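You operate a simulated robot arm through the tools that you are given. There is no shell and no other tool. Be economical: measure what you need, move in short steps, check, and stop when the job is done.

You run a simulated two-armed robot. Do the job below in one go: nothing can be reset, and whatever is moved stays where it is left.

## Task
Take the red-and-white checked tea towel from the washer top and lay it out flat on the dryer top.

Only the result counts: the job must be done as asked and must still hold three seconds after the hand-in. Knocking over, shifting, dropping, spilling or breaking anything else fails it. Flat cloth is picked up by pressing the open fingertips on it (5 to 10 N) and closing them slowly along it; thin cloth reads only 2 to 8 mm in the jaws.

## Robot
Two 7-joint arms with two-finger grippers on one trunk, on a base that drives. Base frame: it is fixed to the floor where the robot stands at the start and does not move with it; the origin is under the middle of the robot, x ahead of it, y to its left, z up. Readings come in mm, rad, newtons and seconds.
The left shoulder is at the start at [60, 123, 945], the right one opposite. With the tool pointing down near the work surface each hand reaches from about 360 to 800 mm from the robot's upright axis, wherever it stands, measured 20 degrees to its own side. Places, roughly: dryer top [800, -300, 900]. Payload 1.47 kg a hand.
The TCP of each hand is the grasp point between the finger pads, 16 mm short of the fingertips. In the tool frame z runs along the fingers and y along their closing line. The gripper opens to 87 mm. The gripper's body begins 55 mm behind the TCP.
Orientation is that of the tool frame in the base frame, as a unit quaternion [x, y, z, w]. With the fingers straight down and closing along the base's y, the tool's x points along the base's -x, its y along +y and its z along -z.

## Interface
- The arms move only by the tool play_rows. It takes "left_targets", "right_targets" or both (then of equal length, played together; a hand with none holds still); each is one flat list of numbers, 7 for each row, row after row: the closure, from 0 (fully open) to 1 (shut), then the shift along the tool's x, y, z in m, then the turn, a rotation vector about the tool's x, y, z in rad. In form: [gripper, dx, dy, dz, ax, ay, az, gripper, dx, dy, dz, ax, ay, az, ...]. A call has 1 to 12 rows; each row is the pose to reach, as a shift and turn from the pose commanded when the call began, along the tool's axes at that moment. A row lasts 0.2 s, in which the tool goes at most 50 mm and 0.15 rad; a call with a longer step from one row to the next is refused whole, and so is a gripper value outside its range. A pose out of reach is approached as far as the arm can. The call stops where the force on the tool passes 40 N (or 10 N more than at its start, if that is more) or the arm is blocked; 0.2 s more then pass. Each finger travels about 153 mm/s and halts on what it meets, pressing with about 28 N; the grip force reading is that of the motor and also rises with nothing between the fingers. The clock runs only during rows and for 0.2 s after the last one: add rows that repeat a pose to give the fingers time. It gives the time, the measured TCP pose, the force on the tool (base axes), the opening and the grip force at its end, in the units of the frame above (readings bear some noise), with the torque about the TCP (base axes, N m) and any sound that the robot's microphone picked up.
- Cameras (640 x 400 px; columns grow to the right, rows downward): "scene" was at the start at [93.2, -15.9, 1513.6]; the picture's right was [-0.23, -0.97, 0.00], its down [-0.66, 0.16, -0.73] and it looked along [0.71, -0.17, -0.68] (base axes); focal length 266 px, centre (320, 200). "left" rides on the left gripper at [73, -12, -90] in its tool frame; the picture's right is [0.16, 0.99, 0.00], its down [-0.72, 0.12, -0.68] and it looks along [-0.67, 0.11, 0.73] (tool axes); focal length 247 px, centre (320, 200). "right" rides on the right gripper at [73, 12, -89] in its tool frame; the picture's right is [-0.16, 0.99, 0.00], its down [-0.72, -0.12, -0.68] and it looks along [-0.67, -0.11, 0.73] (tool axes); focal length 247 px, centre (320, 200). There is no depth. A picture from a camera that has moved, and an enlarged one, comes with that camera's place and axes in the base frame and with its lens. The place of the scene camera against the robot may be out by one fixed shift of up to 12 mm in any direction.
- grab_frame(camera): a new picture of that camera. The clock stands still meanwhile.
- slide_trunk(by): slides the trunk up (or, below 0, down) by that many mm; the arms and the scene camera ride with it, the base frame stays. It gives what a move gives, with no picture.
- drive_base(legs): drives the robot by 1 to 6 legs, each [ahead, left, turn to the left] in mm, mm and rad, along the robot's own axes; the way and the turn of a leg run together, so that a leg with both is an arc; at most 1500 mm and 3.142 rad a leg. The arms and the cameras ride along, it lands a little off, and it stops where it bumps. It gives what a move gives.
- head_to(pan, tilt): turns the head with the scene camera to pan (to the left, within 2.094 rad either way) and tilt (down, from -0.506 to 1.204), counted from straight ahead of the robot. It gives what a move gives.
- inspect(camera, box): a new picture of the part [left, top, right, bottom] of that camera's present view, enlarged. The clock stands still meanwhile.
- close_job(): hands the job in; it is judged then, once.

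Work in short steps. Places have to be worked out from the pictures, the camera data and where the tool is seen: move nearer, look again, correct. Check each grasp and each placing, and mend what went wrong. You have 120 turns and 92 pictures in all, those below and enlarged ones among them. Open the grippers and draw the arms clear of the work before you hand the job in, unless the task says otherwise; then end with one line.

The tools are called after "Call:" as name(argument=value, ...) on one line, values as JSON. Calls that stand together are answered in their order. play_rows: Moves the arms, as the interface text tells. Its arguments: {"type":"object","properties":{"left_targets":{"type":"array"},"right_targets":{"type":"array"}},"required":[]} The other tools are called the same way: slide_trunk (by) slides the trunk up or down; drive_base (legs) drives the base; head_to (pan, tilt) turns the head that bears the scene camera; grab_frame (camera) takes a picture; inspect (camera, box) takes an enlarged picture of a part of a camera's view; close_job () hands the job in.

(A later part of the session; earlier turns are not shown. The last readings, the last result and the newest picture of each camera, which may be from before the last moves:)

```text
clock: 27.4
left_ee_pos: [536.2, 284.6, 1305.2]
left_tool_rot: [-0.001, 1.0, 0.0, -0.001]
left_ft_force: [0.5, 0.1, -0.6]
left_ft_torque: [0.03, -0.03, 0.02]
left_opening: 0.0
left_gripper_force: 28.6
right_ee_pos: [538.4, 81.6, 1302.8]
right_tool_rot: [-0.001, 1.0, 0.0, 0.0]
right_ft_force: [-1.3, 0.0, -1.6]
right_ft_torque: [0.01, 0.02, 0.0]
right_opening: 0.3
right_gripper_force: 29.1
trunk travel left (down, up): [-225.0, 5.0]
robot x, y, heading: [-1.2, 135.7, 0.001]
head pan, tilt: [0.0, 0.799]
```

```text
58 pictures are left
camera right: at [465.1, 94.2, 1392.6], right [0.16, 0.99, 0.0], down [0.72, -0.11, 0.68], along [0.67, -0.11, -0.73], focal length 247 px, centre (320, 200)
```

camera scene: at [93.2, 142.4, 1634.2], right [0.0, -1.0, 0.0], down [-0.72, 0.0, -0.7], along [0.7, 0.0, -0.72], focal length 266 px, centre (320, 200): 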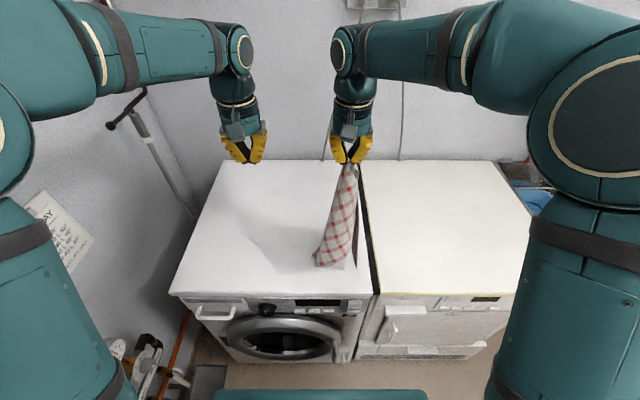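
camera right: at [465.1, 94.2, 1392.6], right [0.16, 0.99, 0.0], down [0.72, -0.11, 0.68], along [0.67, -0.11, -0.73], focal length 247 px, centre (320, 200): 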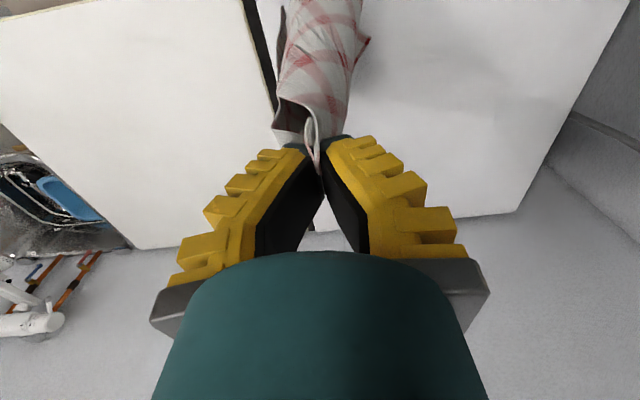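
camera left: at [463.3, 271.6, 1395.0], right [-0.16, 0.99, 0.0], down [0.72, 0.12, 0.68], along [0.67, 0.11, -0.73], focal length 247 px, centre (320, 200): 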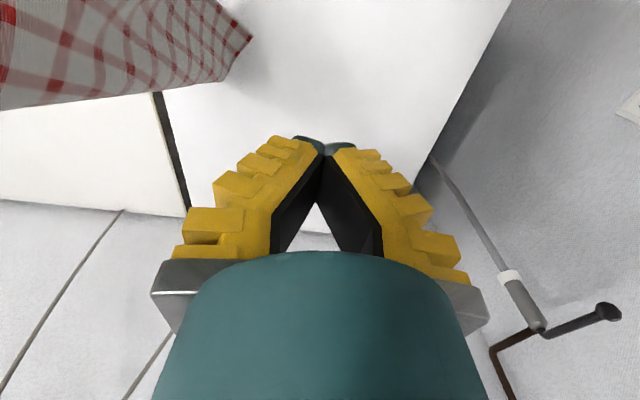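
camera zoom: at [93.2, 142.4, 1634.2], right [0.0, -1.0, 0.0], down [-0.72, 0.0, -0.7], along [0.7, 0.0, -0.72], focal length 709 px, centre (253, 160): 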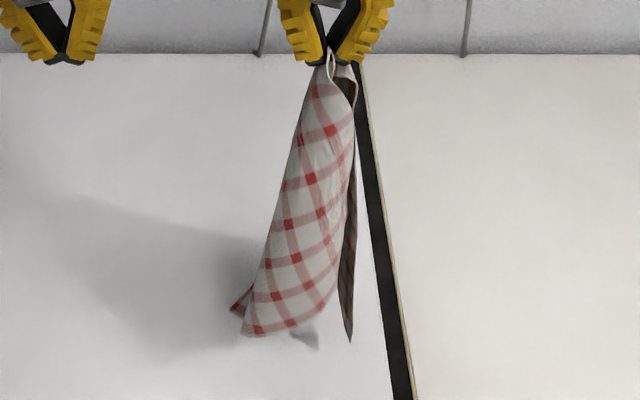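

The towel hangs as a cone from its near-right corner. I raise the right hand so it hangs free, then move the left hand back and down, opened, so its camera gets a side view for an in-air grab of a free corner.

Call:
play_rows(left_targets=[0.8, 0.015, 0.01, 0.025, 0, 0, 0, 0.6, 0.03, 0.02, 0.05, 0, 0, 0, 0.4, 0.045, 0.03, 0.075, 0, 0, 0, 0.2, 0.06, 0.04, 0.1, 0, 0, 0, 0, 0.08, 0.05, 0.125, 0, 0, 0, 0, 0.1, 0.06, 0.15, 0, 0, 0, 0, 0.1, 0.06, 0.15, 0, 0, 0], right_targets=[1, 0, 0, -0.015, 0, 0, 0, 1, 0, 0, -0.03, 0, 0, 0, 1, 0, 0, -0.045, 0, 0, 0, 1, 0, 0, -0.06, 0, 0, 0, 1, 0, 0, -0.075, 0, 0, 0, 1, 0, 0, -0.09, 0, 0, 0, 1, 0, 0, -0.1, 0, 0, 0])

Call:
grab_frame(camera="scene")

Call:
grab_frame(camera="left")

```text
clock: 29.0
left_ee_pos: [436.1, 346.0, 1155.7]
left_tool_rot: [-0.002, 1.0, 0.0, 0.0]
left_ft_force: [0.4, -0.1, -0.2]
left_ft_torque: [0.02, 0.02, -0.02]
left_opening: 87.1
left_gripper_force: 0.1
right_ee_pos: [538.8, 83.3, 1403.0]
right_tool_rot: [-0.002, 1.0, 0.0, -0.001]
right_ft_force: [0.6, 1.0, -0.7]
right_ft_torque: [0.0, -0.03, 0.0]
right_opening: 0.0
right_gripper_force: 27.1
trunk travel left (down, up): [-225.0, 5.0]
robot x, y, heading: [0.7, 140.7, 0.009]
head pan, tilt: [0.0, 0.799]
```

```text
57 pictures are left
camera scene: at [93.1, 142.1, 1634.3], right [0.0, -1.0, 0.0], down [-0.72, 0.0, -0.7], along [0.7, 0.0, -0.72], focal length 266 px, centre (320, 200)
```

scene: 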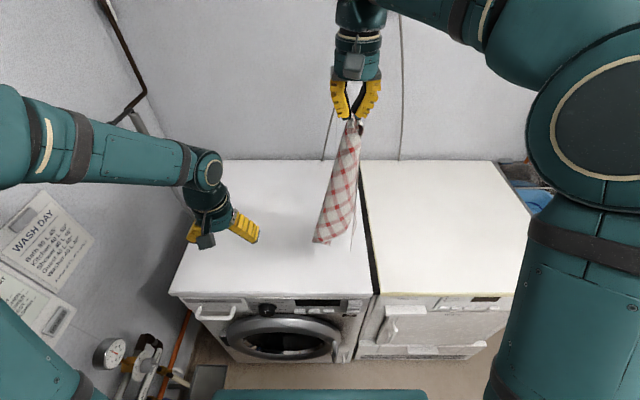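

```text
56 pictures are left
camera left: at [364.4, 333.3, 1245.3], right [-0.16, 0.99, 0.0], down [0.72, 0.12, 0.68], along [0.67, 0.11, -0.73], focal length 247 px, centre (320, 200)
```

left: 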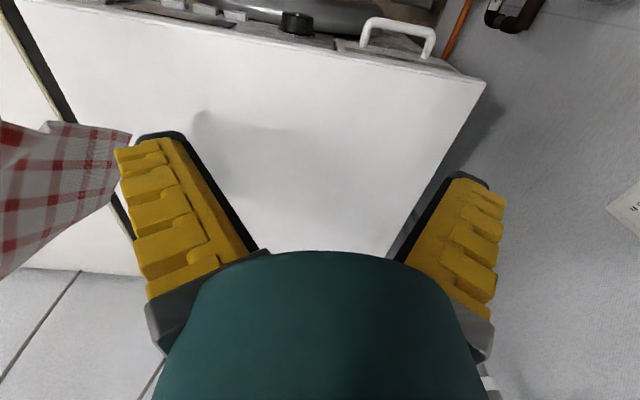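

I zoom in on the hanging towel.

Call:
inspect(camera="scene", box=[280, 110, 400, 270])

Call:
inspect(camera="left", box=[0, 90, 180, 300])

```text
2.50 times, centred on (340, 190) of scene
camera zoom: at [93.1, 142.1, 1634.3], right [0.0, -1.0, 0.0], down [-0.72, 0.0, -0.7], along [0.7, 0.0, -0.72], focal length 665 px, centre (270, 225)
```

zoom: 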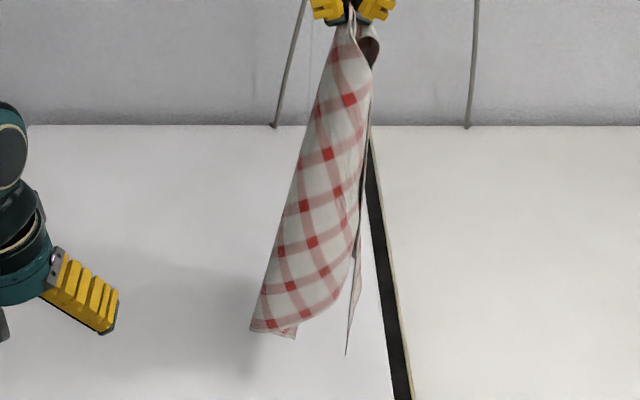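

```text
1.90 times, centred on (90, 195) of left
camera zoom: at [364.4, 333.3, 1245.3], right [-0.16, 0.99, 0.0], down [0.72, 0.12, 0.68], along [0.67, 0.11, -0.73], focal length 470 px, centre (758, 210)
```

zoom: 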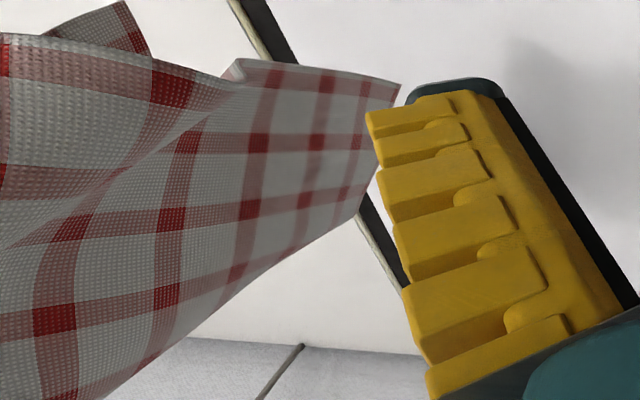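

Triangulating both views: a free corner dangles at ≈(484, 61, 1030) on the robot side, and another at ≈(523, 161, 1015). I'll approach the dangling one with the left hand tilted forward, stopping short first to look.

Call:
play_rows(left_targets=[0, 0.007, -0.03, 0.002, 0, -0.13, 0, 0, 0.014, -0.06, 0.004, 0, -0.26, 0, 0, 0.021, -0.09, 0.006, 0, -0.39, 0, 0, 0.028, -0.12, 0.008, 0, -0.52, 0, 0, 0.035, -0.15, 0.01, 0, -0.65, 0, 0, 0.042, -0.18, 0.012, 0, -0.78, 0, 0, 0.046, -0.216, 0.016, 0, -0.9, 0])

Call:
grab_frame(camera="left")

Call:
grab_frame(camera="scene")

```text
clock: 30.6
left_ee_pos: [395.7, 120.4, 1139.8]
left_tool_rot: [-0.001, 0.9, 0.001, 0.436]
left_ft_force: [0.5, 0.0, 0.1]
left_ft_torque: [0.03, 0.03, 0.02]
left_opening: 87.1
left_gripper_force: 0.1
left hand out of reach, approached as far as the arm can: row 5, 6, 7
right_ee_pos: [537.2, 82.0, 1403.3]
right_tool_rot: [-0.001, 1.0, 0.0, 0.0]
right_ft_force: [1.1, -0.1, -1.3]
right_ft_torque: [0.04, -0.03, 0.02]
right_opening: 0.0
right_gripper_force: 29.2
trunk travel left (down, up): [-225.0, 5.0]
robot x, y, heading: [1.4, 135.0, -0.001]
head pan, tilt: [0.0, 0.799]
```

```text
53 pictures are left
camera left: at [281.7, 106.4, 1139.3], right [-0.1, 0.99, -0.12], down [-0.08, 0.11, 0.99], along [0.99, 0.11, 0.07], focal length 247 px, centre (320, 200)
```

left: 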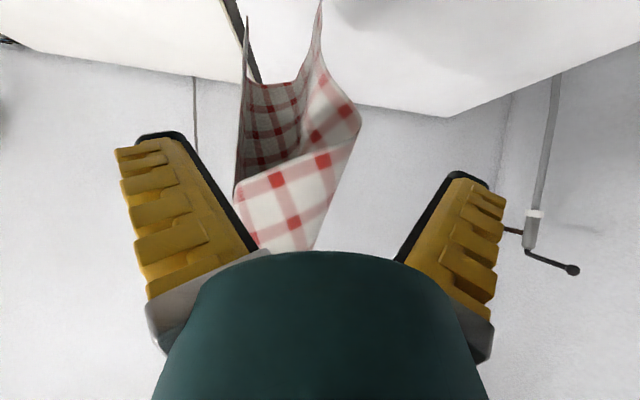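

```text
52 pictures are left
camera scene: at [93.0, 140.7, 1634.3], right [0.0, -1.0, 0.0], down [-0.72, 0.0, -0.7], along [0.7, 0.0, -0.72], focal length 266 px, centre (320, 200)
```

scene: 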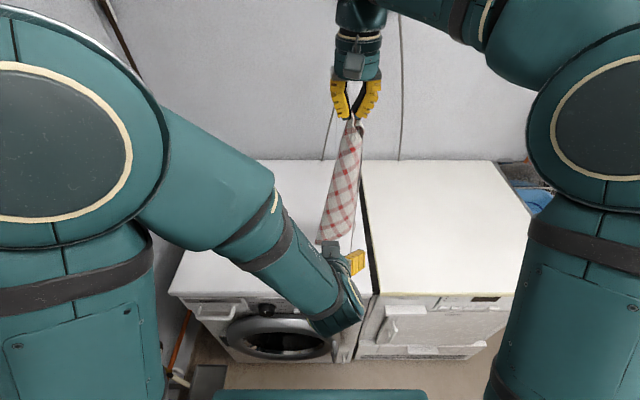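

The left camera now has a good horizontal view of the drape. I zoom in on it.

Call:
inspect(camera="left", box=[190, -20, 410, 260])

```text
refused: -20 is not a number from 0 to 400
```

Call:
inspect(camera="left", box=[200, 0, 400, 130])

Call:
inspect(camera="left", box=[180, 110, 400, 250])

```text
3.08 times, centred on (300, 65) of left
camera zoom: at [281.7, 106.4, 1139.3], right [-0.1, 0.99, -0.12], down [-0.08, 0.11, 0.99], along [0.99, 0.11, 0.07], focal length 760 px, centre (382, 615)
```

zoom: 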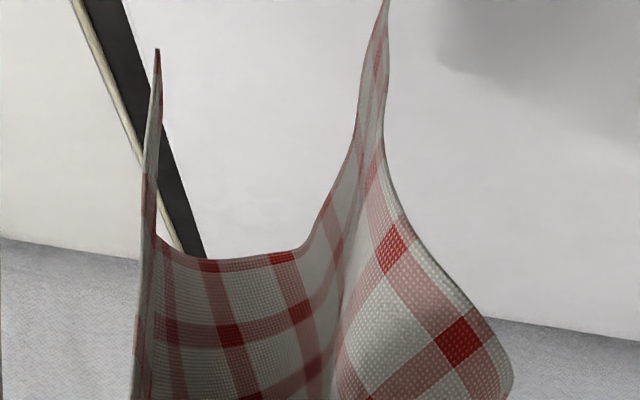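

```text
2.86 times, centred on (290, 180) of left
camera zoom: at [281.7, 106.4, 1139.3], right [-0.1, 0.99, -0.12], down [-0.08, 0.11, 0.99], along [0.99, 0.11, 0.07], focal length 706 px, centre (406, 257)
```

zoom: 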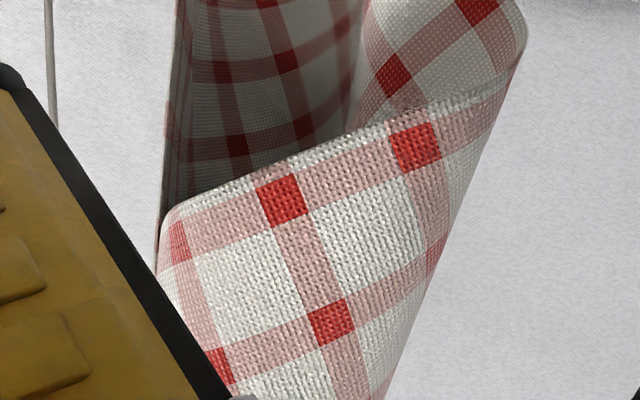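

Now the shape is clear: the left spike is the adjacent corner (far-right), its cloth facing ±y, at ≈(484, 59, 1023). To give the left arm better reach I shift the right hand by +40 x and +70 y, narrow the left gripper, and look again.

Call:
play_rows(left_targets=[0.1, 0, 0, 0, 0, 0, 0, 0.2, 0, 0, 0, 0, 0, 0, 0.25, 0, 0, 0, 0, 0, 0, 0.25, 0, 0, 0, 0, 0, 0, 0.25, 0, 0, 0, 0, 0, 0, 0.25, 0, 0, 0, 0, 0, 0, 0.25, 0, 0, 0, 0, 0, 0, 0.25, 0, 0, 0, 0, 0, 0, 0.25, 0, 0, 0, 0, 0, 0], right_targets=[1, -0.007, 0.012, 0, 0, 0, 0, 1, -0.014, 0.024, 0, 0, 0, 0, 1, -0.021, 0.036, 0, 0, 0, 0, 1, -0.028, 0.048, 0, 0, 0, 0, 1, -0.035, 0.06, 0, 0, 0, 0, 1, -0.04, 0.07, 0, 0, 0, 0, 1, -0.04, 0.07, 0, 0, 0, 0, 1, -0.04, 0.07, 0, 0, 0, 0, 1, -0.04, 0.07, 0, 0, 0, 0])

Call:
grab_frame(camera="left")

Call:
inspect(camera="scene", box=[260, 110, 380, 270])

```text
clock: 32.6
left_ee_pos: [396.2, 122.0, 1140.6]
left_tool_rot: [-0.001, 0.901, 0.0, 0.434]
left_ft_force: [-0.2, 0.2, 0.4]
left_ft_torque: [0.0, -0.04, 0.01]
left_opening: 69.3
left_gripper_force: 2.5
right_ee_pos: [578.5, 153.5, 1403.0]
right_tool_rot: [-0.002, 1.0, -0.001, 0.0]
right_ft_force: [-0.4, -0.6, 0.3]
right_ft_torque: [0.0, 0.02, 0.02]
right_opening: 0.0
right_gripper_force: 25.6
trunk travel left (down, up): [-225.0, 5.0]
robot x, y, heading: [1.5, 140.9, 0.003]
head pan, tilt: [0.0, 0.799]
```

```text
49 pictures are left
camera left: at [281.9, 108.0, 1139.4], right [-0.1, 0.99, -0.12], down [-0.08, 0.12, 0.99], along [0.99, 0.11, 0.07], focal length 247 px, centre (320, 200)
```

left: 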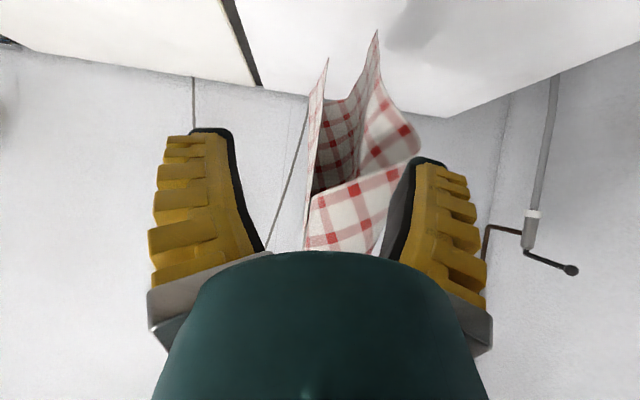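

```text
2.50 times, centred on (320, 190) of scene
camera zoom: at [92.9, 142.3, 1634.3], right [0.0, -1.0, 0.0], down [-0.72, 0.0, -0.7], along [0.7, 0.0, -0.72], focal length 665 px, centre (320, 225)
```

zoom: 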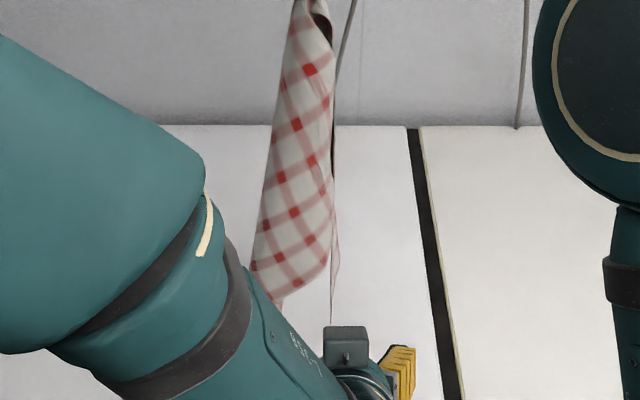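

The spike is now at ≈(543, 127, 1012). I advance most of the way along the tool axis and look again.

Call:
play_rows(left_targets=[0.25, -0.004, 0.001, 0.03, 0, 0, 0, 0.25, -0.008, 0.002, 0.06, 0, 0, 0, 0.25, -0.011, 0.003, 0.09, 0, 0, 0, 0.25, -0.014, 0.004, 0.11, 0, 0, 0, 0.25, -0.016, 0.005, 0.13, 0, 0, 0])

Call:
grab_frame(camera="left")

Call:
inspect(camera="scene", box=[260, 110, 380, 270])

```text
clock: 33.8
left_ee_pos: [509.2, 128.5, 1073.0]
left_tool_rot: [-0.001, 0.901, 0.0, 0.434]
left_ft_force: [0.5, 0.2, -0.2]
left_ft_torque: [0.02, 0.02, -0.01]
left_opening: 69.3
left_gripper_force: 3.0
right_ee_pos: [578.7, 153.5, 1402.2]
right_tool_rot: [-0.002, 1.0, 0.0, 0.0]
right_ft_force: [-0.3, 0.3, 0.3]
right_ft_torque: [-0.01, 0.0, 0.02]
right_opening: 0.1
right_gripper_force: 26.8
trunk travel left (down, up): [-225.0, 5.0]
robot x, y, heading: [1.9, 139.9, 0.001]
head pan, tilt: [0.0, 0.799]
```

```text
47 pictures are left
camera left: at [394.7, 114.3, 1070.3], right [-0.1, 0.99, -0.12], down [-0.08, 0.12, 0.99], along [0.99, 0.11, 0.07], focal length 247 px, centre (320, 200)
```

left: 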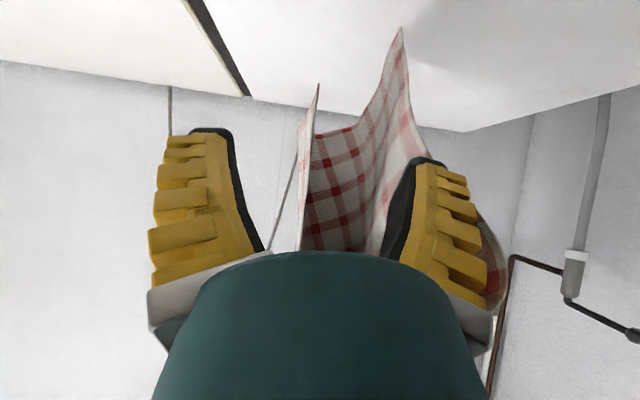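

```text
2.50 times, centred on (320, 190) of scene
camera zoom: at [93.9, 142.7, 1634.3], right [0.0, -1.0, 0.0], down [-0.72, 0.0, -0.7], along [0.7, 0.0, -0.72], focal length 665 px, centre (320, 225)
```

zoom: 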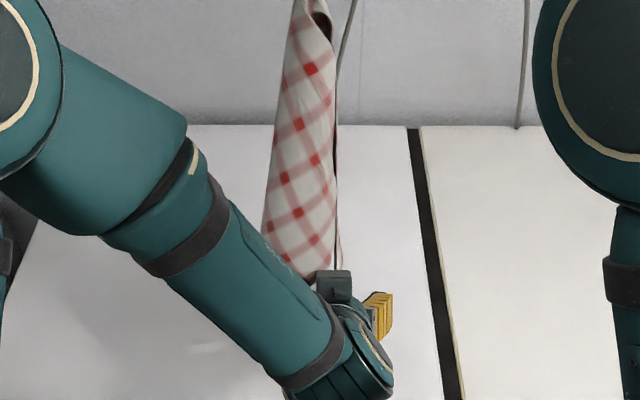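

The spike sits centred between the fingers at ≈(537, 121, 1016). I narrow to ≈55 mm to avoid the other flap and advance 46 mm.

Call:
play_rows(left_targets=[0.35, 0, -0.003, 0.005, 0, 0, 0, 0.4, 0, -0.006, 0.015, 0, 0, 0, 0.4, 0, -0.006, 0.03, 0, 0, 0, 0.4, 0, -0.006, 0.046, 0, 0, 0])

Call:
grab_frame(camera="left")

```text
clock: 34.8
left_ee_pos: [543.9, 119.4, 1042.0]
left_tool_rot: [-0.002, 0.9, 0.002, 0.435]
left_ft_force: [0.1, -0.6, 0.5]
left_ft_torque: [0.03, 0.05, 0.03]
left_opening: 57.5
left_gripper_force: 3.4
right_ee_pos: [578.7, 154.6, 1402.0]
right_tool_rot: [0.0, 1.0, 0.0, 0.0]
right_ft_force: [0.1, -0.5, 0.2]
right_ft_torque: [-0.06, 0.02, 0.05]
right_opening: 0.0
right_gripper_force: 30.2
trunk travel left (down, up): [-225.0, 5.0]
robot x, y, heading: [1.3, 140.3, 0.006]
head pan, tilt: [0.0, 0.799]
```

```text
45 pictures are left
camera left: at [429.4, 107.2, 1041.4], right [-0.1, 0.99, -0.12], down [-0.08, 0.12, 0.99], along [0.99, 0.11, 0.07], focal length 247 px, centre (320, 200)
```

left: 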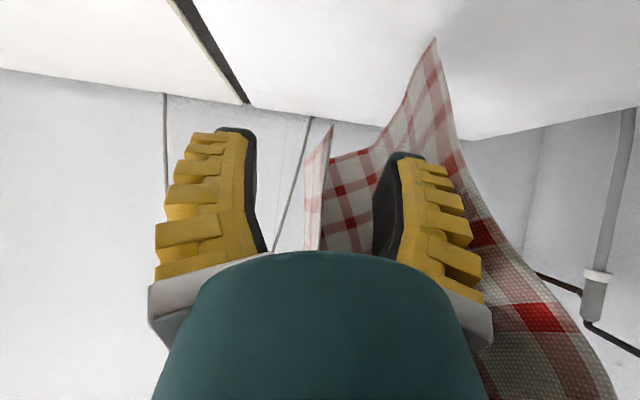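

The spike lies at the fingertips as computed. I advance another 8 mm, then close.

Call:
play_rows(left_targets=[0.4, 0.003, 0.003, 0.005, 0, 0, 0, 0.4, 0.005, 0.004, 0.01, 0, 0, 0, 0.55, 0.005, 0.004, 0.01, 0, 0, 0, 0.7, 0.005, 0.004, 0.01, 0, 0, 0, 0.85, 0.005, 0.004, 0.01, 0, 0, 0, 1, 0.005, 0.004, 0.01, 0, 0, 0, 1, 0.005, 0.004, 0.01, 0, 0, 0, 1, 0.005, 0.004, 0.01, 0, 0, 0])

Call:
grab_frame(camera="left")

```text
clock: 36.6
left_ee_pos: [547.9, 125.9, 1032.2]
left_tool_rot: [-0.001, 0.901, 0.0, 0.435]
left_ft_force: [0.3, 0.6, 0.0]
left_ft_torque: [-0.01, -0.01, -0.02]
left_opening: 0.1
left_gripper_force: 30.3
right_ee_pos: [578.4, 153.7, 1403.0]
right_tool_rot: [-0.002, 1.0, 0.0, 0.0]
right_ft_force: [-0.5, 0.4, 0.0]
right_ft_torque: [-0.02, 0.01, 0.01]
right_opening: 0.2
right_gripper_force: 29.8
trunk travel left (down, up): [-225.0, 5.0]
robot x, y, heading: [-1.7, 138.0, 0.006]
head pan, tilt: [0.0, 0.799]
```

```text
44 pictures are left
camera left: at [433.7, 111.6, 1032.0], right [-0.1, 0.99, -0.12], down [-0.08, 0.12, 0.99], along [0.99, 0.11, 0.07], focal length 247 px, centre (320, 200)
```

left: 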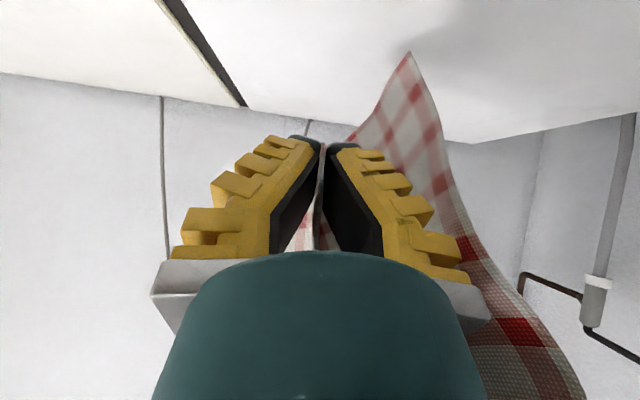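

The corner appears gripped. I bring both hands level and apart: right down and to −y, left up and to +y, rotating back to vertical. The held edge should span ≈350 mm with the towel hanging below.

Call:
play_rows(left_targets=[1, -0.012, 0.006, -0.0095, 0, 0.08, 0, 1, -0.024, 0.012, -0.019, 0, 0.16, 0, 1, -0.036, 0.018, -0.0285, 0, 0.24, 0, 1, -0.048, 0.024, -0.038, 0, 0.32, 0, 1, -0.06, 0.03, -0.0475, 0, 0.4, 0, 1, -0.072, 0.036, -0.057, 0, 0.48, 0, 1, -0.084, 0.042, -0.0665, 0, 0.56, 0, 1, -0.096, 0.048, -0.076, 0, 0.64, 0, 1, -0.108, 0.054, -0.0855, 0, 0.72, 0, 1, -0.12, 0.06, -0.095, 0, 0.8, 0, 1, -0.132, 0.064, -0.104, 0, 0.9, 0], right_targets=[1, 0.003, -0.028, 0.0175, 0, 0, 0, 1, 0.006, -0.056, 0.035, 0, 0, 0, 1, 0.009, -0.084, 0.0525, 0, 0, 0, 1, 0.012, -0.112, 0.07, 0, 0, 0, 1, 0.015, -0.14, 0.0875, 0, 0, 0, 1, 0.018, -0.168, 0.105, 0, 0, 0, 1, 0.021, -0.196, 0.1225, 0, 0, 0, 1, 0.024, -0.224, 0.14, 0, 0, 0, 1, 0.027, -0.252, 0.1575, 0, 0, 0, 1, 0.03, -0.28, 0.175, 0, 0, 0, 1, 0.03, -0.308, 0.193, 0, 0, 0])

Call:
grab_frame(camera="scene")

Call:
grab_frame(camera="left")

```text
clock: 39.0
left_ee_pos: [548.9, 188.1, 1202.3]
left_tool_rot: [-0.001, 1.0, -0.001, -0.001]
left_ft_force: [-0.9, -3.7, -1.0]
left_ft_torque: [-0.05, 0.02, -0.1]
left_opening: 0.3
left_gripper_force: 29.7
right_ee_pos: [551.8, -155.8, 1209.6]
right_tool_rot: [-0.002, 1.0, 0.002, 0.0]
right_ft_force: [1.3, 3.8, 0.4]
right_ft_torque: [0.09, -0.02, -0.03]
right_opening: 0.1
right_gripper_force: 28.6
trunk travel left (down, up): [-225.0, 5.0]
robot x, y, heading: [-4.9, 135.6, 0.006]
head pan, tilt: [0.0, 0.799]
```

```text
43 pictures are left
camera scene: at [93.9, 141.3, 1634.2], right [0.0, -1.0, 0.0], down [-0.72, 0.0, -0.7], along [0.7, 0.0, -0.72], focal length 266 px, centre (320, 200)
```

scene: 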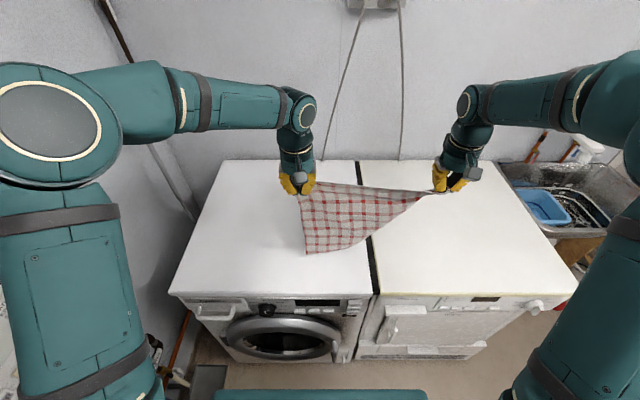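

```text
42 pictures are left
camera left: at [477.2, 175.0, 1291.5], right [-0.16, 0.99, 0.0], down [0.73, 0.12, 0.68], along [0.67, 0.11, -0.73], focal length 247 px, centre (320, 200)
```

left: 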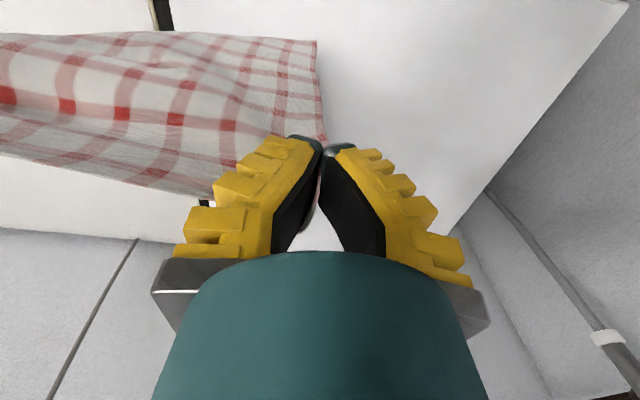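

The edge is spread taut, with 3.7 N of tension. I check the right end, where the lower corner seems folded.

Call:
inspect(camera="scene", box=[270, 150, 480, 270])

Call:
grab_frame(camera="right")

```text
3.05 times, centred on (375, 210) of scene
camera zoom: at [93.9, 141.3, 1634.2], right [0.0, -1.0, 0.0], down [-0.72, 0.0, -0.7], along [0.7, 0.0, -0.72], focal length 810 px, centre (152, 170)
```

zoom: 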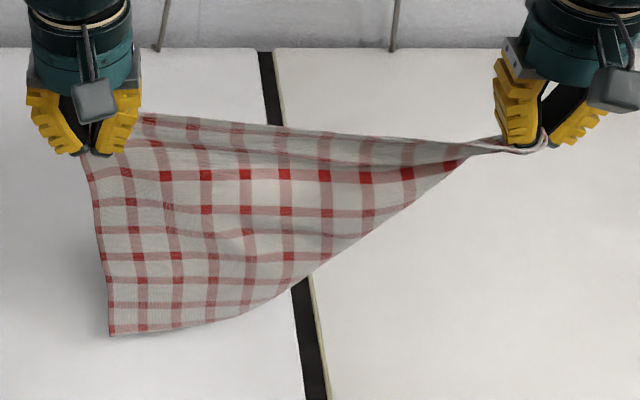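

```text
40 pictures are left
camera right: at [478.1, -143.6, 1299.7], right [0.15, 0.99, 0.0], down [0.72, -0.11, 0.68], along [0.67, -0.1, -0.73], focal length 247 px, centre (320, 200)
```

right: 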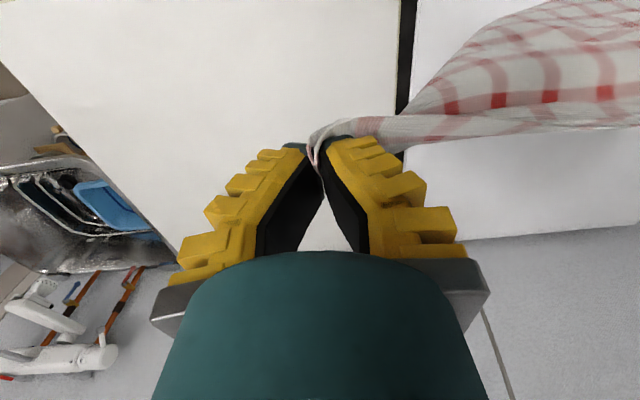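

The near-left corner is folded behind at the twisted right end. I slacken the edge (hands closer by 90 mm) with a small shake so it may drop.

Call:
play_rows(left_targets=[1, 0, -0.01, 0, 0, 0, 0, 1, 0, -0.02, 0, 0, 0, 0, 1, 0, -0.03, 0, 0, 0, 0, 1, 0, -0.03, 0, 0, 0, 0, 1, 0, -0.03, 0, 0, 0, 0, 1, 0, -0.03, 0, 0, 0, 0, 1, 0, -0.03, 0, 0, 0, 0, 1, 0, -0.03, 0, 0, 0, 0], right_targets=[1, 0, 0.02, -0.02, 0, 0, 0, 1, 0, 0.04, -0.04, 0, 0, 0, 1, 0, 0.06, -0.05, 0, 0, 0, 1, 0.0, 0.06, -0.01, 0, 0, 0, 1, 0, 0.06, -0.05, 0, 0, 0, 1, 0, 0.06, -0.01, 0, 0, 0, 1, 0, 0.06, 0, 0, 0, 0, 1, 0, 0.06, 0, 0, 0, 0])

Call:
inspect(camera="scene", box=[270, 150, 480, 270])

```text
clock: 40.8
left_ee_pos: [550.2, 160.3, 1203.4]
left_tool_rot: [-0.002, 1.0, 0.0, -0.001]
left_ft_force: [2.3, -3.4, -1.6]
left_ft_torque: [-0.01, -0.02, -0.02]
left_opening: 0.0
left_gripper_force: 28.5
right_ee_pos: [548.8, -96.0, 1209.3]
right_tool_rot: [-0.001, 1.0, 0.0, 0.0]
right_ft_force: [1.2, 1.0, 0.1]
right_ft_torque: [-0.01, 0.0, 0.02]
right_opening: 0.1
right_gripper_force: 27.9
trunk travel left (down, up): [-225.0, 5.0]
robot x, y, heading: [-3.5, 135.2, 0.004]
head pan, tilt: [0.0, 0.799]
```

```text
3.05 times, centred on (375, 210) of scene
camera zoom: at [93.3, 142.3, 1634.3], right [0.0, -1.0, 0.0], down [-0.72, 0.0, -0.7], along [0.7, 0.0, -0.72], focal length 810 px, centre (152, 170)
```

zoom: 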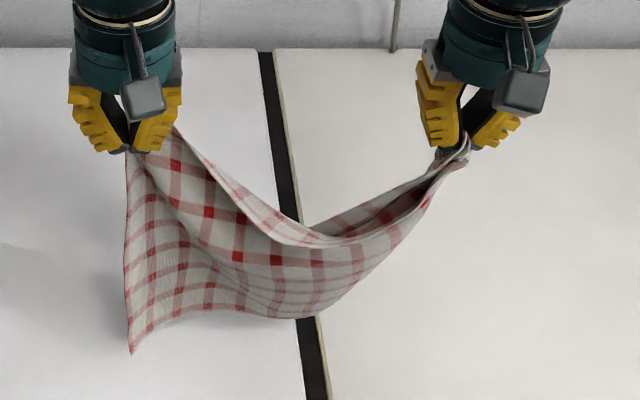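

The right pinch is twisted relative to the spread edge. I yaw the right gripper +90° about vertical so its ridge lines up with the edge and the body can hang below, then re-tension a little.

Call:
play_rows(right_targets=[1, 0, 0, 0, 0, 0, -0.14, 1, 0, 0, 0, 0, 0, -0.28, 1, 0, 0, 0, 0, 0, -0.42, 1, 0, 0, 0, 0, 0, -0.56, 1, 0, 0, 0, 0, 0, -0.7, 1, 0, 0, 0, 0, 0, -0.84, 1, 0, 0, 0, 0, 0, -0.98, 1, 0, 0, 0, 0, 0, -1.12, 1, 0, 0, 0, 0, 0, -1.26, 1, 0, 0, 0, 0, 0, -1.4, 1, 0, -0.02, 0, 0, 0, -1.53, 1, 0, -0.05, 0, 0, 0, -1.57])

Call:
inspect(camera="scene", box=[270, 150, 480, 270])

```text
clock: 43.4
left_ee_pos: [549.9, 159.1, 1203.1]
left_tool_rot: [-0.002, 1.0, 0.0, 0.0]
left_ft_force: [0.4, -0.4, -0.6]
left_ft_torque: [0.01, 0.04, 0.0]
left_opening: 0.2
left_gripper_force: 27.8
right_ee_pos: [549.6, -146.1, 1210.1]
right_tool_rot: [0.708, -0.706, 0.0, -0.001]
right_ft_force: [1.2, 0.7, 1.6]
right_ft_torque: [0.02, -0.01, -0.03]
right_opening: 0.2
right_gripper_force: 29.6
trunk travel left (down, up): [-225.0, 5.0]
robot x, y, heading: [3.2, 138.3, 0.006]
head pan, tilt: [0.0, 0.799]
```

```text
3.05 times, centred on (375, 210) of scene
camera zoom: at [92.8, 141.6, 1634.3], right [0.0, -1.0, 0.0], down [-0.72, 0.0, -0.7], along [0.7, 0.0, -0.72], focal length 810 px, centre (152, 170)
```

zoom: 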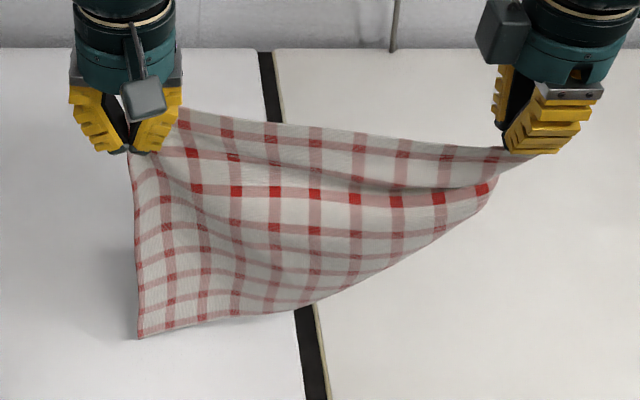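

Much better. The right camera now looks along +y at that end, so I check the fold there.

Call:
grab_frame(camera="right")

Call:
grab_frame(camera="left")

```text
37 pictures are left
camera right: at [537.0, -218.4, 1300.2], right [-0.99, 0.15, 0.0], down [0.11, 0.72, 0.68], along [0.11, 0.67, -0.73], focal length 247 px, centre (320, 200)
```

right: 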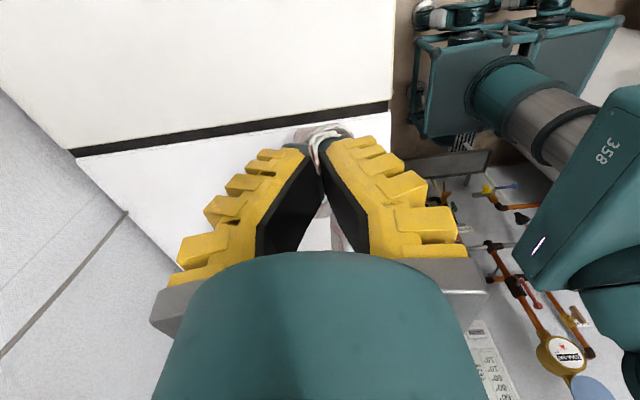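

```text
36 pictures are left
camera left: at [477.6, 145.1, 1292.8], right [-0.16, 0.99, 0.0], down [0.72, 0.12, 0.68], along [0.67, 0.11, -0.73], focal length 247 px, centre (320, 200)
```

left: 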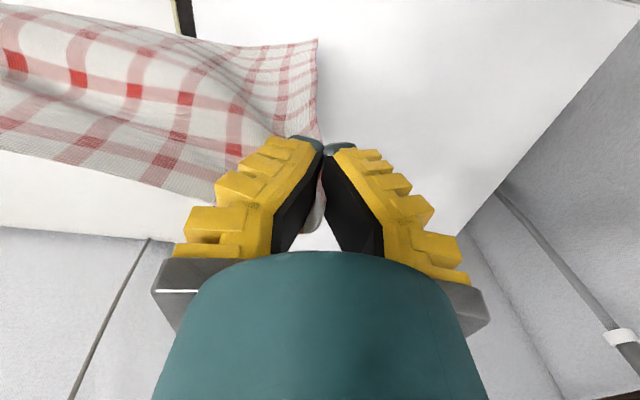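

The remaining folded flap faces away from the robot; laying by pulling towards the robot will leave it on top, where I can flip it out. I drive right 340 mm and forward 50 mm to bring the towel over the dryer.

Call:
drive_base(legs=[[0, -340, 0], [50, 0, 0]])

Call:
grab_frame(camera="scene")

```text
clock: 47.5
left_ee_pos: [601.7, -191.0, 1202.9]
left_tool_rot: [0.0, 1.0, 0.0, -0.001]
left_ft_force: [0.3, 0.2, 0.1]
left_ft_torque: [0.03, 0.08, -0.03]
left_opening: 0.2
left_gripper_force: 28.3
right_ee_pos: [597.9, -495.7, 1209.5]
right_tool_rot: [0.707, -0.707, -0.001, 0.001]
right_ft_force: [0.4, 1.6, -0.3]
right_ft_torque: [0.0, 0.03, 0.01]
right_opening: 0.0
right_gripper_force: 26.2
trunk travel left (down, up): [-225.0, 5.0]
robot x, y, heading: [50.9, -208.8, 0.004]
head pan, tilt: [0.0, 0.799]
```

```text
35 pictures are left
camera scene: at [144.4, -207.1, 1634.2], right [0.0, -1.0, 0.0], down [-0.72, 0.0, -0.7], along [0.7, 0.0, -0.72], focal length 266 px, centre (320, 200)
```

scene: 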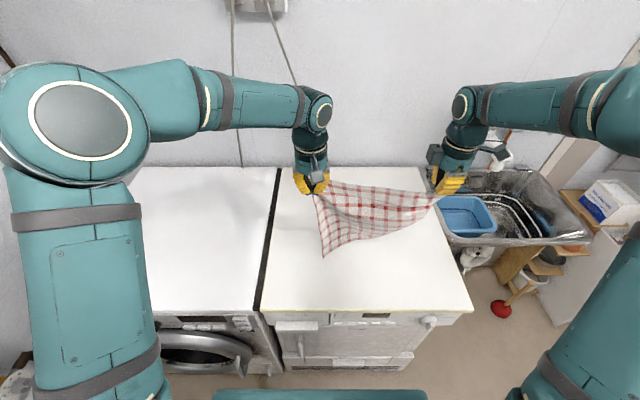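

The towel is centred over the dryer. I move both hands forward 140 mm at height, with slight tensioning.

Call:
play_rows(left_targets=[1, -0.02, 0, 0, 0, 0, 0, 1, -0.04, 0, 0, 0, 0, 0, 1, -0.06, 0, 0, 0, 0, 0, 1, -0.08, 0, 0, 0, 0, 0, 1, -0.1, 0, 0, 0, 0, 0, 1, -0.12, 0.0, 0, 0, 0, 0, 1, -0.14, 0.01, 0, 0, 0, 0, 1, -0.14, 0.015, 0, 0, 0, 0, 1, -0.14, 0.015, 0, 0, 0, 0], right_targets=[1, 0, -0.02, 0, 0, 0, 0, 1, 0, -0.04, 0, 0, 0, 0, 1, 0, -0.06, 0, 0, 0, 0, 1, 0, -0.08, 0, 0, 0, 0, 1, 0, -0.1, 0, 0, 0, 0, 1, 0, -0.12, 0, 0, 0, 0, 1, 0.01, -0.14, 0, 0, 0, 0, 1, 0.015, -0.14, 0.005, 0, 0, 0, 1, 0.015, -0.14, 0.005, 0, 0, 0])

Call:
inspect(camera="scene", box=[280, 130, 490, 260])

```text
clock: 49.5
left_ee_pos: [740.2, -175.6, 1201.4]
left_tool_rot: [0.0, 1.0, 0.0, 0.0]
left_ft_force: [0.0, -3.8, -1.3]
left_ft_torque: [0.0, -0.01, -0.05]
left_opening: 0.1
left_gripper_force: 27.7
right_ee_pos: [738.9, -511.4, 1203.6]
right_tool_rot: [-0.706, 0.708, 0.0, 0.0]
right_ft_force: [0.1, 2.6, -0.9]
right_ft_torque: [0.09, 0.0, -0.01]
right_opening: 0.0
right_gripper_force: 27.6
trunk travel left (down, up): [-225.0, 5.0]
robot x, y, heading: [49.0, -206.8, 0.003]
head pan, tilt: [0.0, 0.799]
```

```text
3.05 times, centred on (385, 195) of scene
camera zoom: at [143.4, -206.9, 1634.3], right [0.0, -1.0, 0.0], down [-0.72, 0.0, -0.7], along [0.7, 0.0, -0.72], focal length 810 px, centre (122, 215)
```

zoom: 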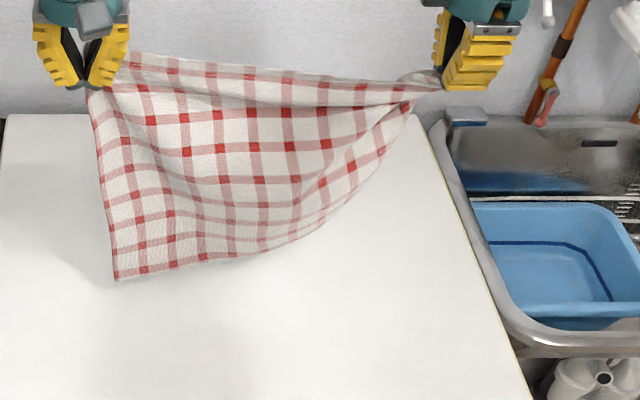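

Reach is fine. I lower 60 mm while going 50 mm further forward, so the hanging bottom edge touches down around x≈780.

Call:
play_rows(left_targets=[1, -0.01, -0.004, 0.012, 0, 0, 0, 1, -0.02, -0.004, 0.024, 0, 0, 0, 1, -0.03, -0.004, 0.036, 0, 0, 0, 1, -0.04, -0.004, 0.048, 0, 0, 0, 1, -0.05, -0.004, 0.06, 0, 0, 0, 1, -0.05, -0.004, 0.06, 0, 0, 0], right_targets=[1, -0.004, -0.01, 0.012, 0, 0, 0, 1, -0.004, -0.02, 0.024, 0, 0, 0, 1, -0.004, -0.03, 0.036, 0, 0, 0, 1, -0.004, -0.04, 0.048, 0, 0, 0, 1, -0.004, -0.05, 0.06, 0, 0, 0, 1, -0.004, -0.05, 0.06, 0, 0, 0])

Call:
inspect(camera="scene", box=[280, 130, 490, 260])

```text
clock: 50.9
left_ee_pos: [786.9, -180.2, 1143.9]
left_tool_rot: [0.0, 1.0, 0.0, 0.0]
left_ft_force: [-0.3, -0.7, 0.0]
left_ft_torque: [-0.01, -0.05, 0.02]
left_opening: 0.0
left_gripper_force: 27.8
right_ee_pos: [787.0, -507.1, 1145.5]
right_tool_rot: [0.707, -0.707, 0.0, -0.001]
right_ft_force: [0.3, 1.3, -0.2]
right_ft_torque: [0.0, 0.03, 0.03]
right_opening: 0.0
right_gripper_force: 28.0
trunk travel left (down, up): [-225.0, 5.0]
robot x, y, heading: [50.6, -209.4, -0.003]
head pan, tilt: [0.0, 0.799]
```

```text
3.05 times, centred on (385, 195) of scene
camera zoom: at [141.1, -206.6, 1634.5], right [0.0, -1.0, 0.0], down [-0.72, 0.0, -0.7], along [0.7, 0.0, -0.72], focal length 810 px, centre (122, 215)
```

zoom: 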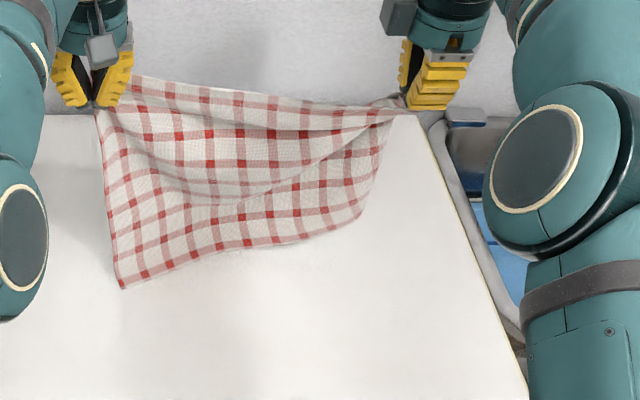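

The lower-right corner has mostly dropped out. Now I lay it down, pulling back toward the robot on an arc.

Call:
play_rows(left_targets=[1, 0.027, 0, 0.002, 0, 0, 0, 1, 0.054, 0, 0.006, 0, 0, 0, 1, 0.08, 0, 0.013, 0, 0, 0, 1, 0.107, 0, 0.022, 0, 0, 0, 1, 0.132, 0, 0.034, 0, 0, 0, 1, 0.157, 0, 0.048, 0, 0, 0, 1, 0.18, 0, 0.067, 0, 0, 0, 1, 0.202, 0, 0.09, 0, 0, 0], right_targets=[1, 0, 0.027, 0.003, 0, 0, 0, 1, 0, 0.054, 0.007, 0, 0, 0, 1, 0, 0.08, 0.014, 0, 0, 0, 1, 0, 0.107, 0.023, 0, 0, 0, 1, 0, 0.132, 0.035, 0, 0, 0, 1, 0, 0.157, 0.049, 0, 0, 0, 1, 0, 0.18, 0.068, 0, 0, 0, 1, 0, 0.202, 0.091, 0, 0, 0])

Call:
inspect(camera="scene", box=[260, 150, 490, 300])

```text
clock: 52.7
left_ee_pos: [777.8, -240.7, 1057.9]
left_tool_rot: [0.0, 1.0, 0.001, 0.0]
left_ft_force: [0.7, -1.2, 0.2]
left_ft_torque: [0.02, 0.04, -0.01]
left_opening: 0.0
left_gripper_force: 28.6
left hand out of reach, approached as far as the arm can: row 1, 2, 3, 4, 5, 6, 7, 8
right_ee_pos: [585.7, -508.4, 1054.2]
right_tool_rot: [-0.707, 0.707, 0.0, 0.001]
right_ft_force: [0.5, 0.6, -0.3]
right_ft_torque: [0.04, -0.01, 0.0]
right_opening: 0.1
right_gripper_force: 27.9
trunk travel left (down, up): [-225.0, 5.0]
robot x, y, heading: [48.2, -210.8, -0.002]
head pan, tilt: [0.0, 0.799]
```

```text
2.67 times, centred on (375, 225) of scene
camera zoom: at [142.6, -207.4, 1634.3], right [0.0, -1.0, 0.0], down [-0.72, 0.0, -0.7], along [0.7, 0.0, -0.72], focal length 709 px, centre (173, 133)
```

zoom: 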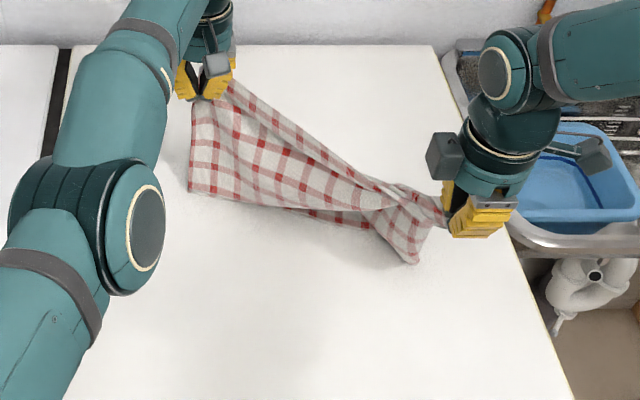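

The left arm ran into a joint limit and got stuck at (778, −241, 1058) while the right came back. I try backing the left out toward +y and up, in small steps.

Call:
play_rows(left_targets=[1, 0, 0.015, -0.02, 0, 0, 0, 1, 0, 0.03, -0.04, 0, 0, 0, 1, 0, 0.045, -0.06, 0, 0, 0, 1, 0, 0.06, -0.08, 0, 0, 0], right_targets=[1, 0, -0.02, 0, 0, 0, 0, 1, 0, -0.04, 0, 0, 0, 0, 1, 0, -0.06, 0, 0, 0, 0, 1, 0, -0.08, 0, 0, 0, 0])

Call:
grab_frame(camera="scene")

```text
clock: 53.7
left_ee_pos: [785.8, -182.5, 1138.0]
left_tool_rot: [0.002, 1.0, -0.001, -0.001]
left_ft_force: [-2.6, -4.6, -2.7]
left_ft_torque: [0.0, 0.03, -0.13]
left_opening: 0.0
left_gripper_force: 27.6
left hand out of reach, approached as far as the arm can: row 1, 2, 3, 4
right_ee_pos: [666.0, -505.2, 1054.8]
right_tool_rot: [0.708, -0.707, 0.001, 0.0]
right_ft_force: [2.4, 4.5, 1.2]
right_ft_torque: [0.04, -0.05, 0.04]
right_opening: 0.0
right_gripper_force: 27.0
trunk travel left (down, up): [-225.0, 5.0]
robot x, y, heading: [52.6, -208.2, -0.0]
head pan, tilt: [0.0, 0.799]
```

```text
31 pictures are left
camera scene: at [142.7, -206.3, 1634.3], right [0.0, -1.0, 0.0], down [-0.72, 0.0, -0.7], along [0.7, 0.0, -0.72], focal length 266 px, centre (320, 200)
```

scene: 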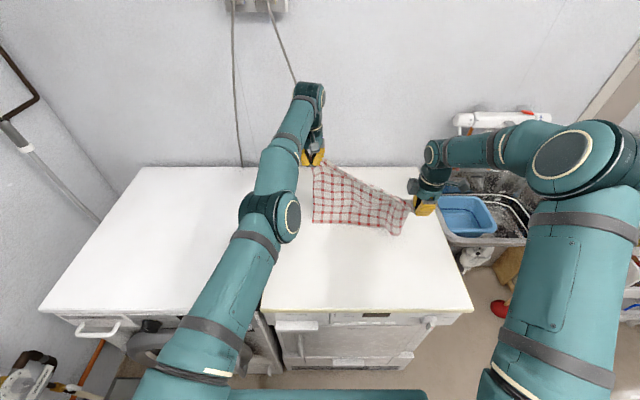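

The arm is stretched out nearly straight. I retrace to the earlier good pose at (740, −176, 1200), with the right following.

Call:
play_rows(left_targets=[1, 0.0, 0.0, -0.02, 0, 0, 0, 1, 0.01, 0.0, -0.04, 0, 0, 0, 1, 0.025, 0.0, -0.06, 0, 0, 0, 1, 0.045, 0, -0.062, 0, 0, 0, 1, 0.065, 0, -0.062, 0, 0, 0], right_targets=[1, 0, -0.015, -0.02, 0, 0, 0, 1, 0, -0.03, -0.05, 0, 0, 0, 1, 0, -0.04, -0.08, 0, 0, 0, 1, 0, -0.05, -0.11, 0, 0, 0, 1, 0, -0.05, -0.14, 0, 0, 0])

```text
clock: 54.9
left_ee_pos: [720.3, -180.8, 1201.8]
left_tool_rot: [0.0, 1.0, 0.001, 0.001]
left_ft_force: [-0.7, 0.2, -0.2]
left_ft_torque: [-0.05, 0.0, -0.01]
left_opening: 0.0
left_gripper_force: 28.3
right_ee_pos: [712.0, -505.2, 1196.0]
right_tool_rot: [0.707, -0.707, 0.0, -0.001]
right_ft_force: [-0.2, 0.1, -0.5]
right_ft_torque: [-0.03, 0.01, -0.01]
right_opening: 0.1
right_gripper_force: 26.7
trunk travel left (down, up): [-225.0, 5.0]
robot x, y, heading: [45.0, -213.4, -0.002]
head pan, tilt: [0.0, 0.799]
```

Recovered. I look at how the towel hangs now before choosing the laying direction.

Call:
inspect(camera="scene", box=[270, 130, 480, 260])

```text
3.05 times, centred on (375, 195) of scene
camera zoom: at [140.8, -206.6, 1634.5], right [0.0, -1.0, 0.0], down [-0.72, 0.0, -0.7], along [0.7, 0.0, -0.72], focal length 810 px, centre (152, 215)
```

zoom: 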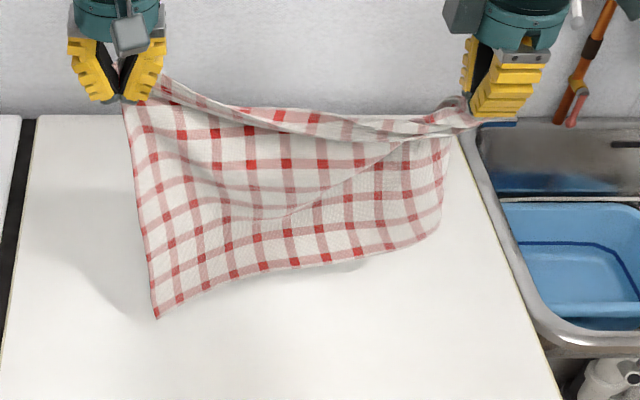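

It hangs almost fully open now. Laying forward is within easier reach: I bring the hands back to x≈510, then will lower and lay away from the robot.

Call:
play_rows(left_targets=[1, 0.021, 0, 0, 0, 0, 0, 1, 0.042, 0, 0, 0, 0, 0, 1, 0.063, 0, 0, 0, 0, 0, 1, 0.084, 0, 0, 0, 0, 0, 1, 0.105, 0, 0, 0, 0, 0, 1, 0.126, 0, 0, 0, 0, 0, 1, 0.147, 0, 0, 0, 0, 0, 1, 0.168, 0, 0, 0, 0, 0, 1, 0.189, 0, 0, 0, 0, 0, 1, 0.21, 0, 0, 0, 0, 0, 1, 0.21, 0, 0, 0, 0, 0], right_targets=[1, 0, 0.021, 0, 0, 0, 0, 1, 0, 0.042, 0, 0, 0, 0, 1, 0, 0.063, 0, 0, 0, 0, 1, 0, 0.084, 0, 0, 0, 0, 1, 0, 0.105, 0, 0, 0, 0, 1, 0, 0.126, 0, 0, 0, 0, 1, 0, 0.147, 0, 0, 0, 0, 1, 0, 0.164, -0.003, 0, 0, 0, 1, 0, 0.185, -0.005, 0, 0, 0, 1, 0, 0.202, -0.005, 0, 0, 0, 1, 0, 0.202, -0.005, 0, 0, 0])

Call:
grab_frame(camera="scene")

```text
clock: 57.3
left_ee_pos: [511.3, -183.0, 1201.9]
left_tool_rot: [0.0, 1.0, 0.0, 0.0]
left_ft_force: [0.4, 0.5, -0.4]
left_ft_torque: [0.03, 0.03, 0.03]
left_opening: 0.0
left_gripper_force: 27.9
right_ee_pos: [515.1, -506.6, 1198.5]
right_tool_rot: [-0.707, 0.708, 0.0, 0.0]
right_ft_force: [0.1, -0.1, -0.6]
right_ft_torque: [0.05, 0.04, -0.01]
right_opening: 0.0
right_gripper_force: 26.0
trunk travel left (down, up): [-225.0, 5.0]
robot x, y, heading: [47.8, -211.1, 0.002]
head pan, tilt: [0.0, 0.799]
```

```text
29 pictures are left
camera scene: at [143.5, -207.0, 1634.2], right [0.0, -1.0, 0.0], down [-0.72, 0.0, -0.7], along [0.7, 0.0, -0.72], focal length 266 px, centre (320, 200)
```

scene: 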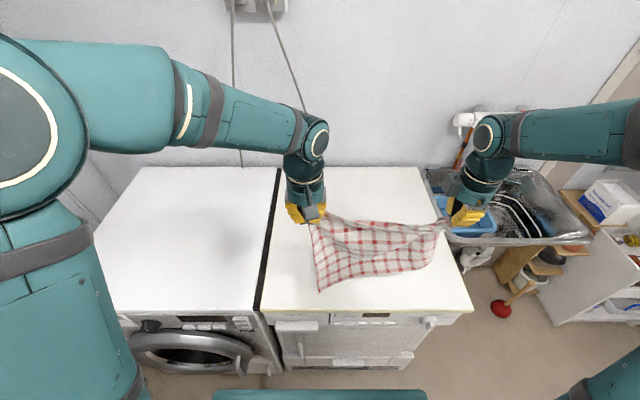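

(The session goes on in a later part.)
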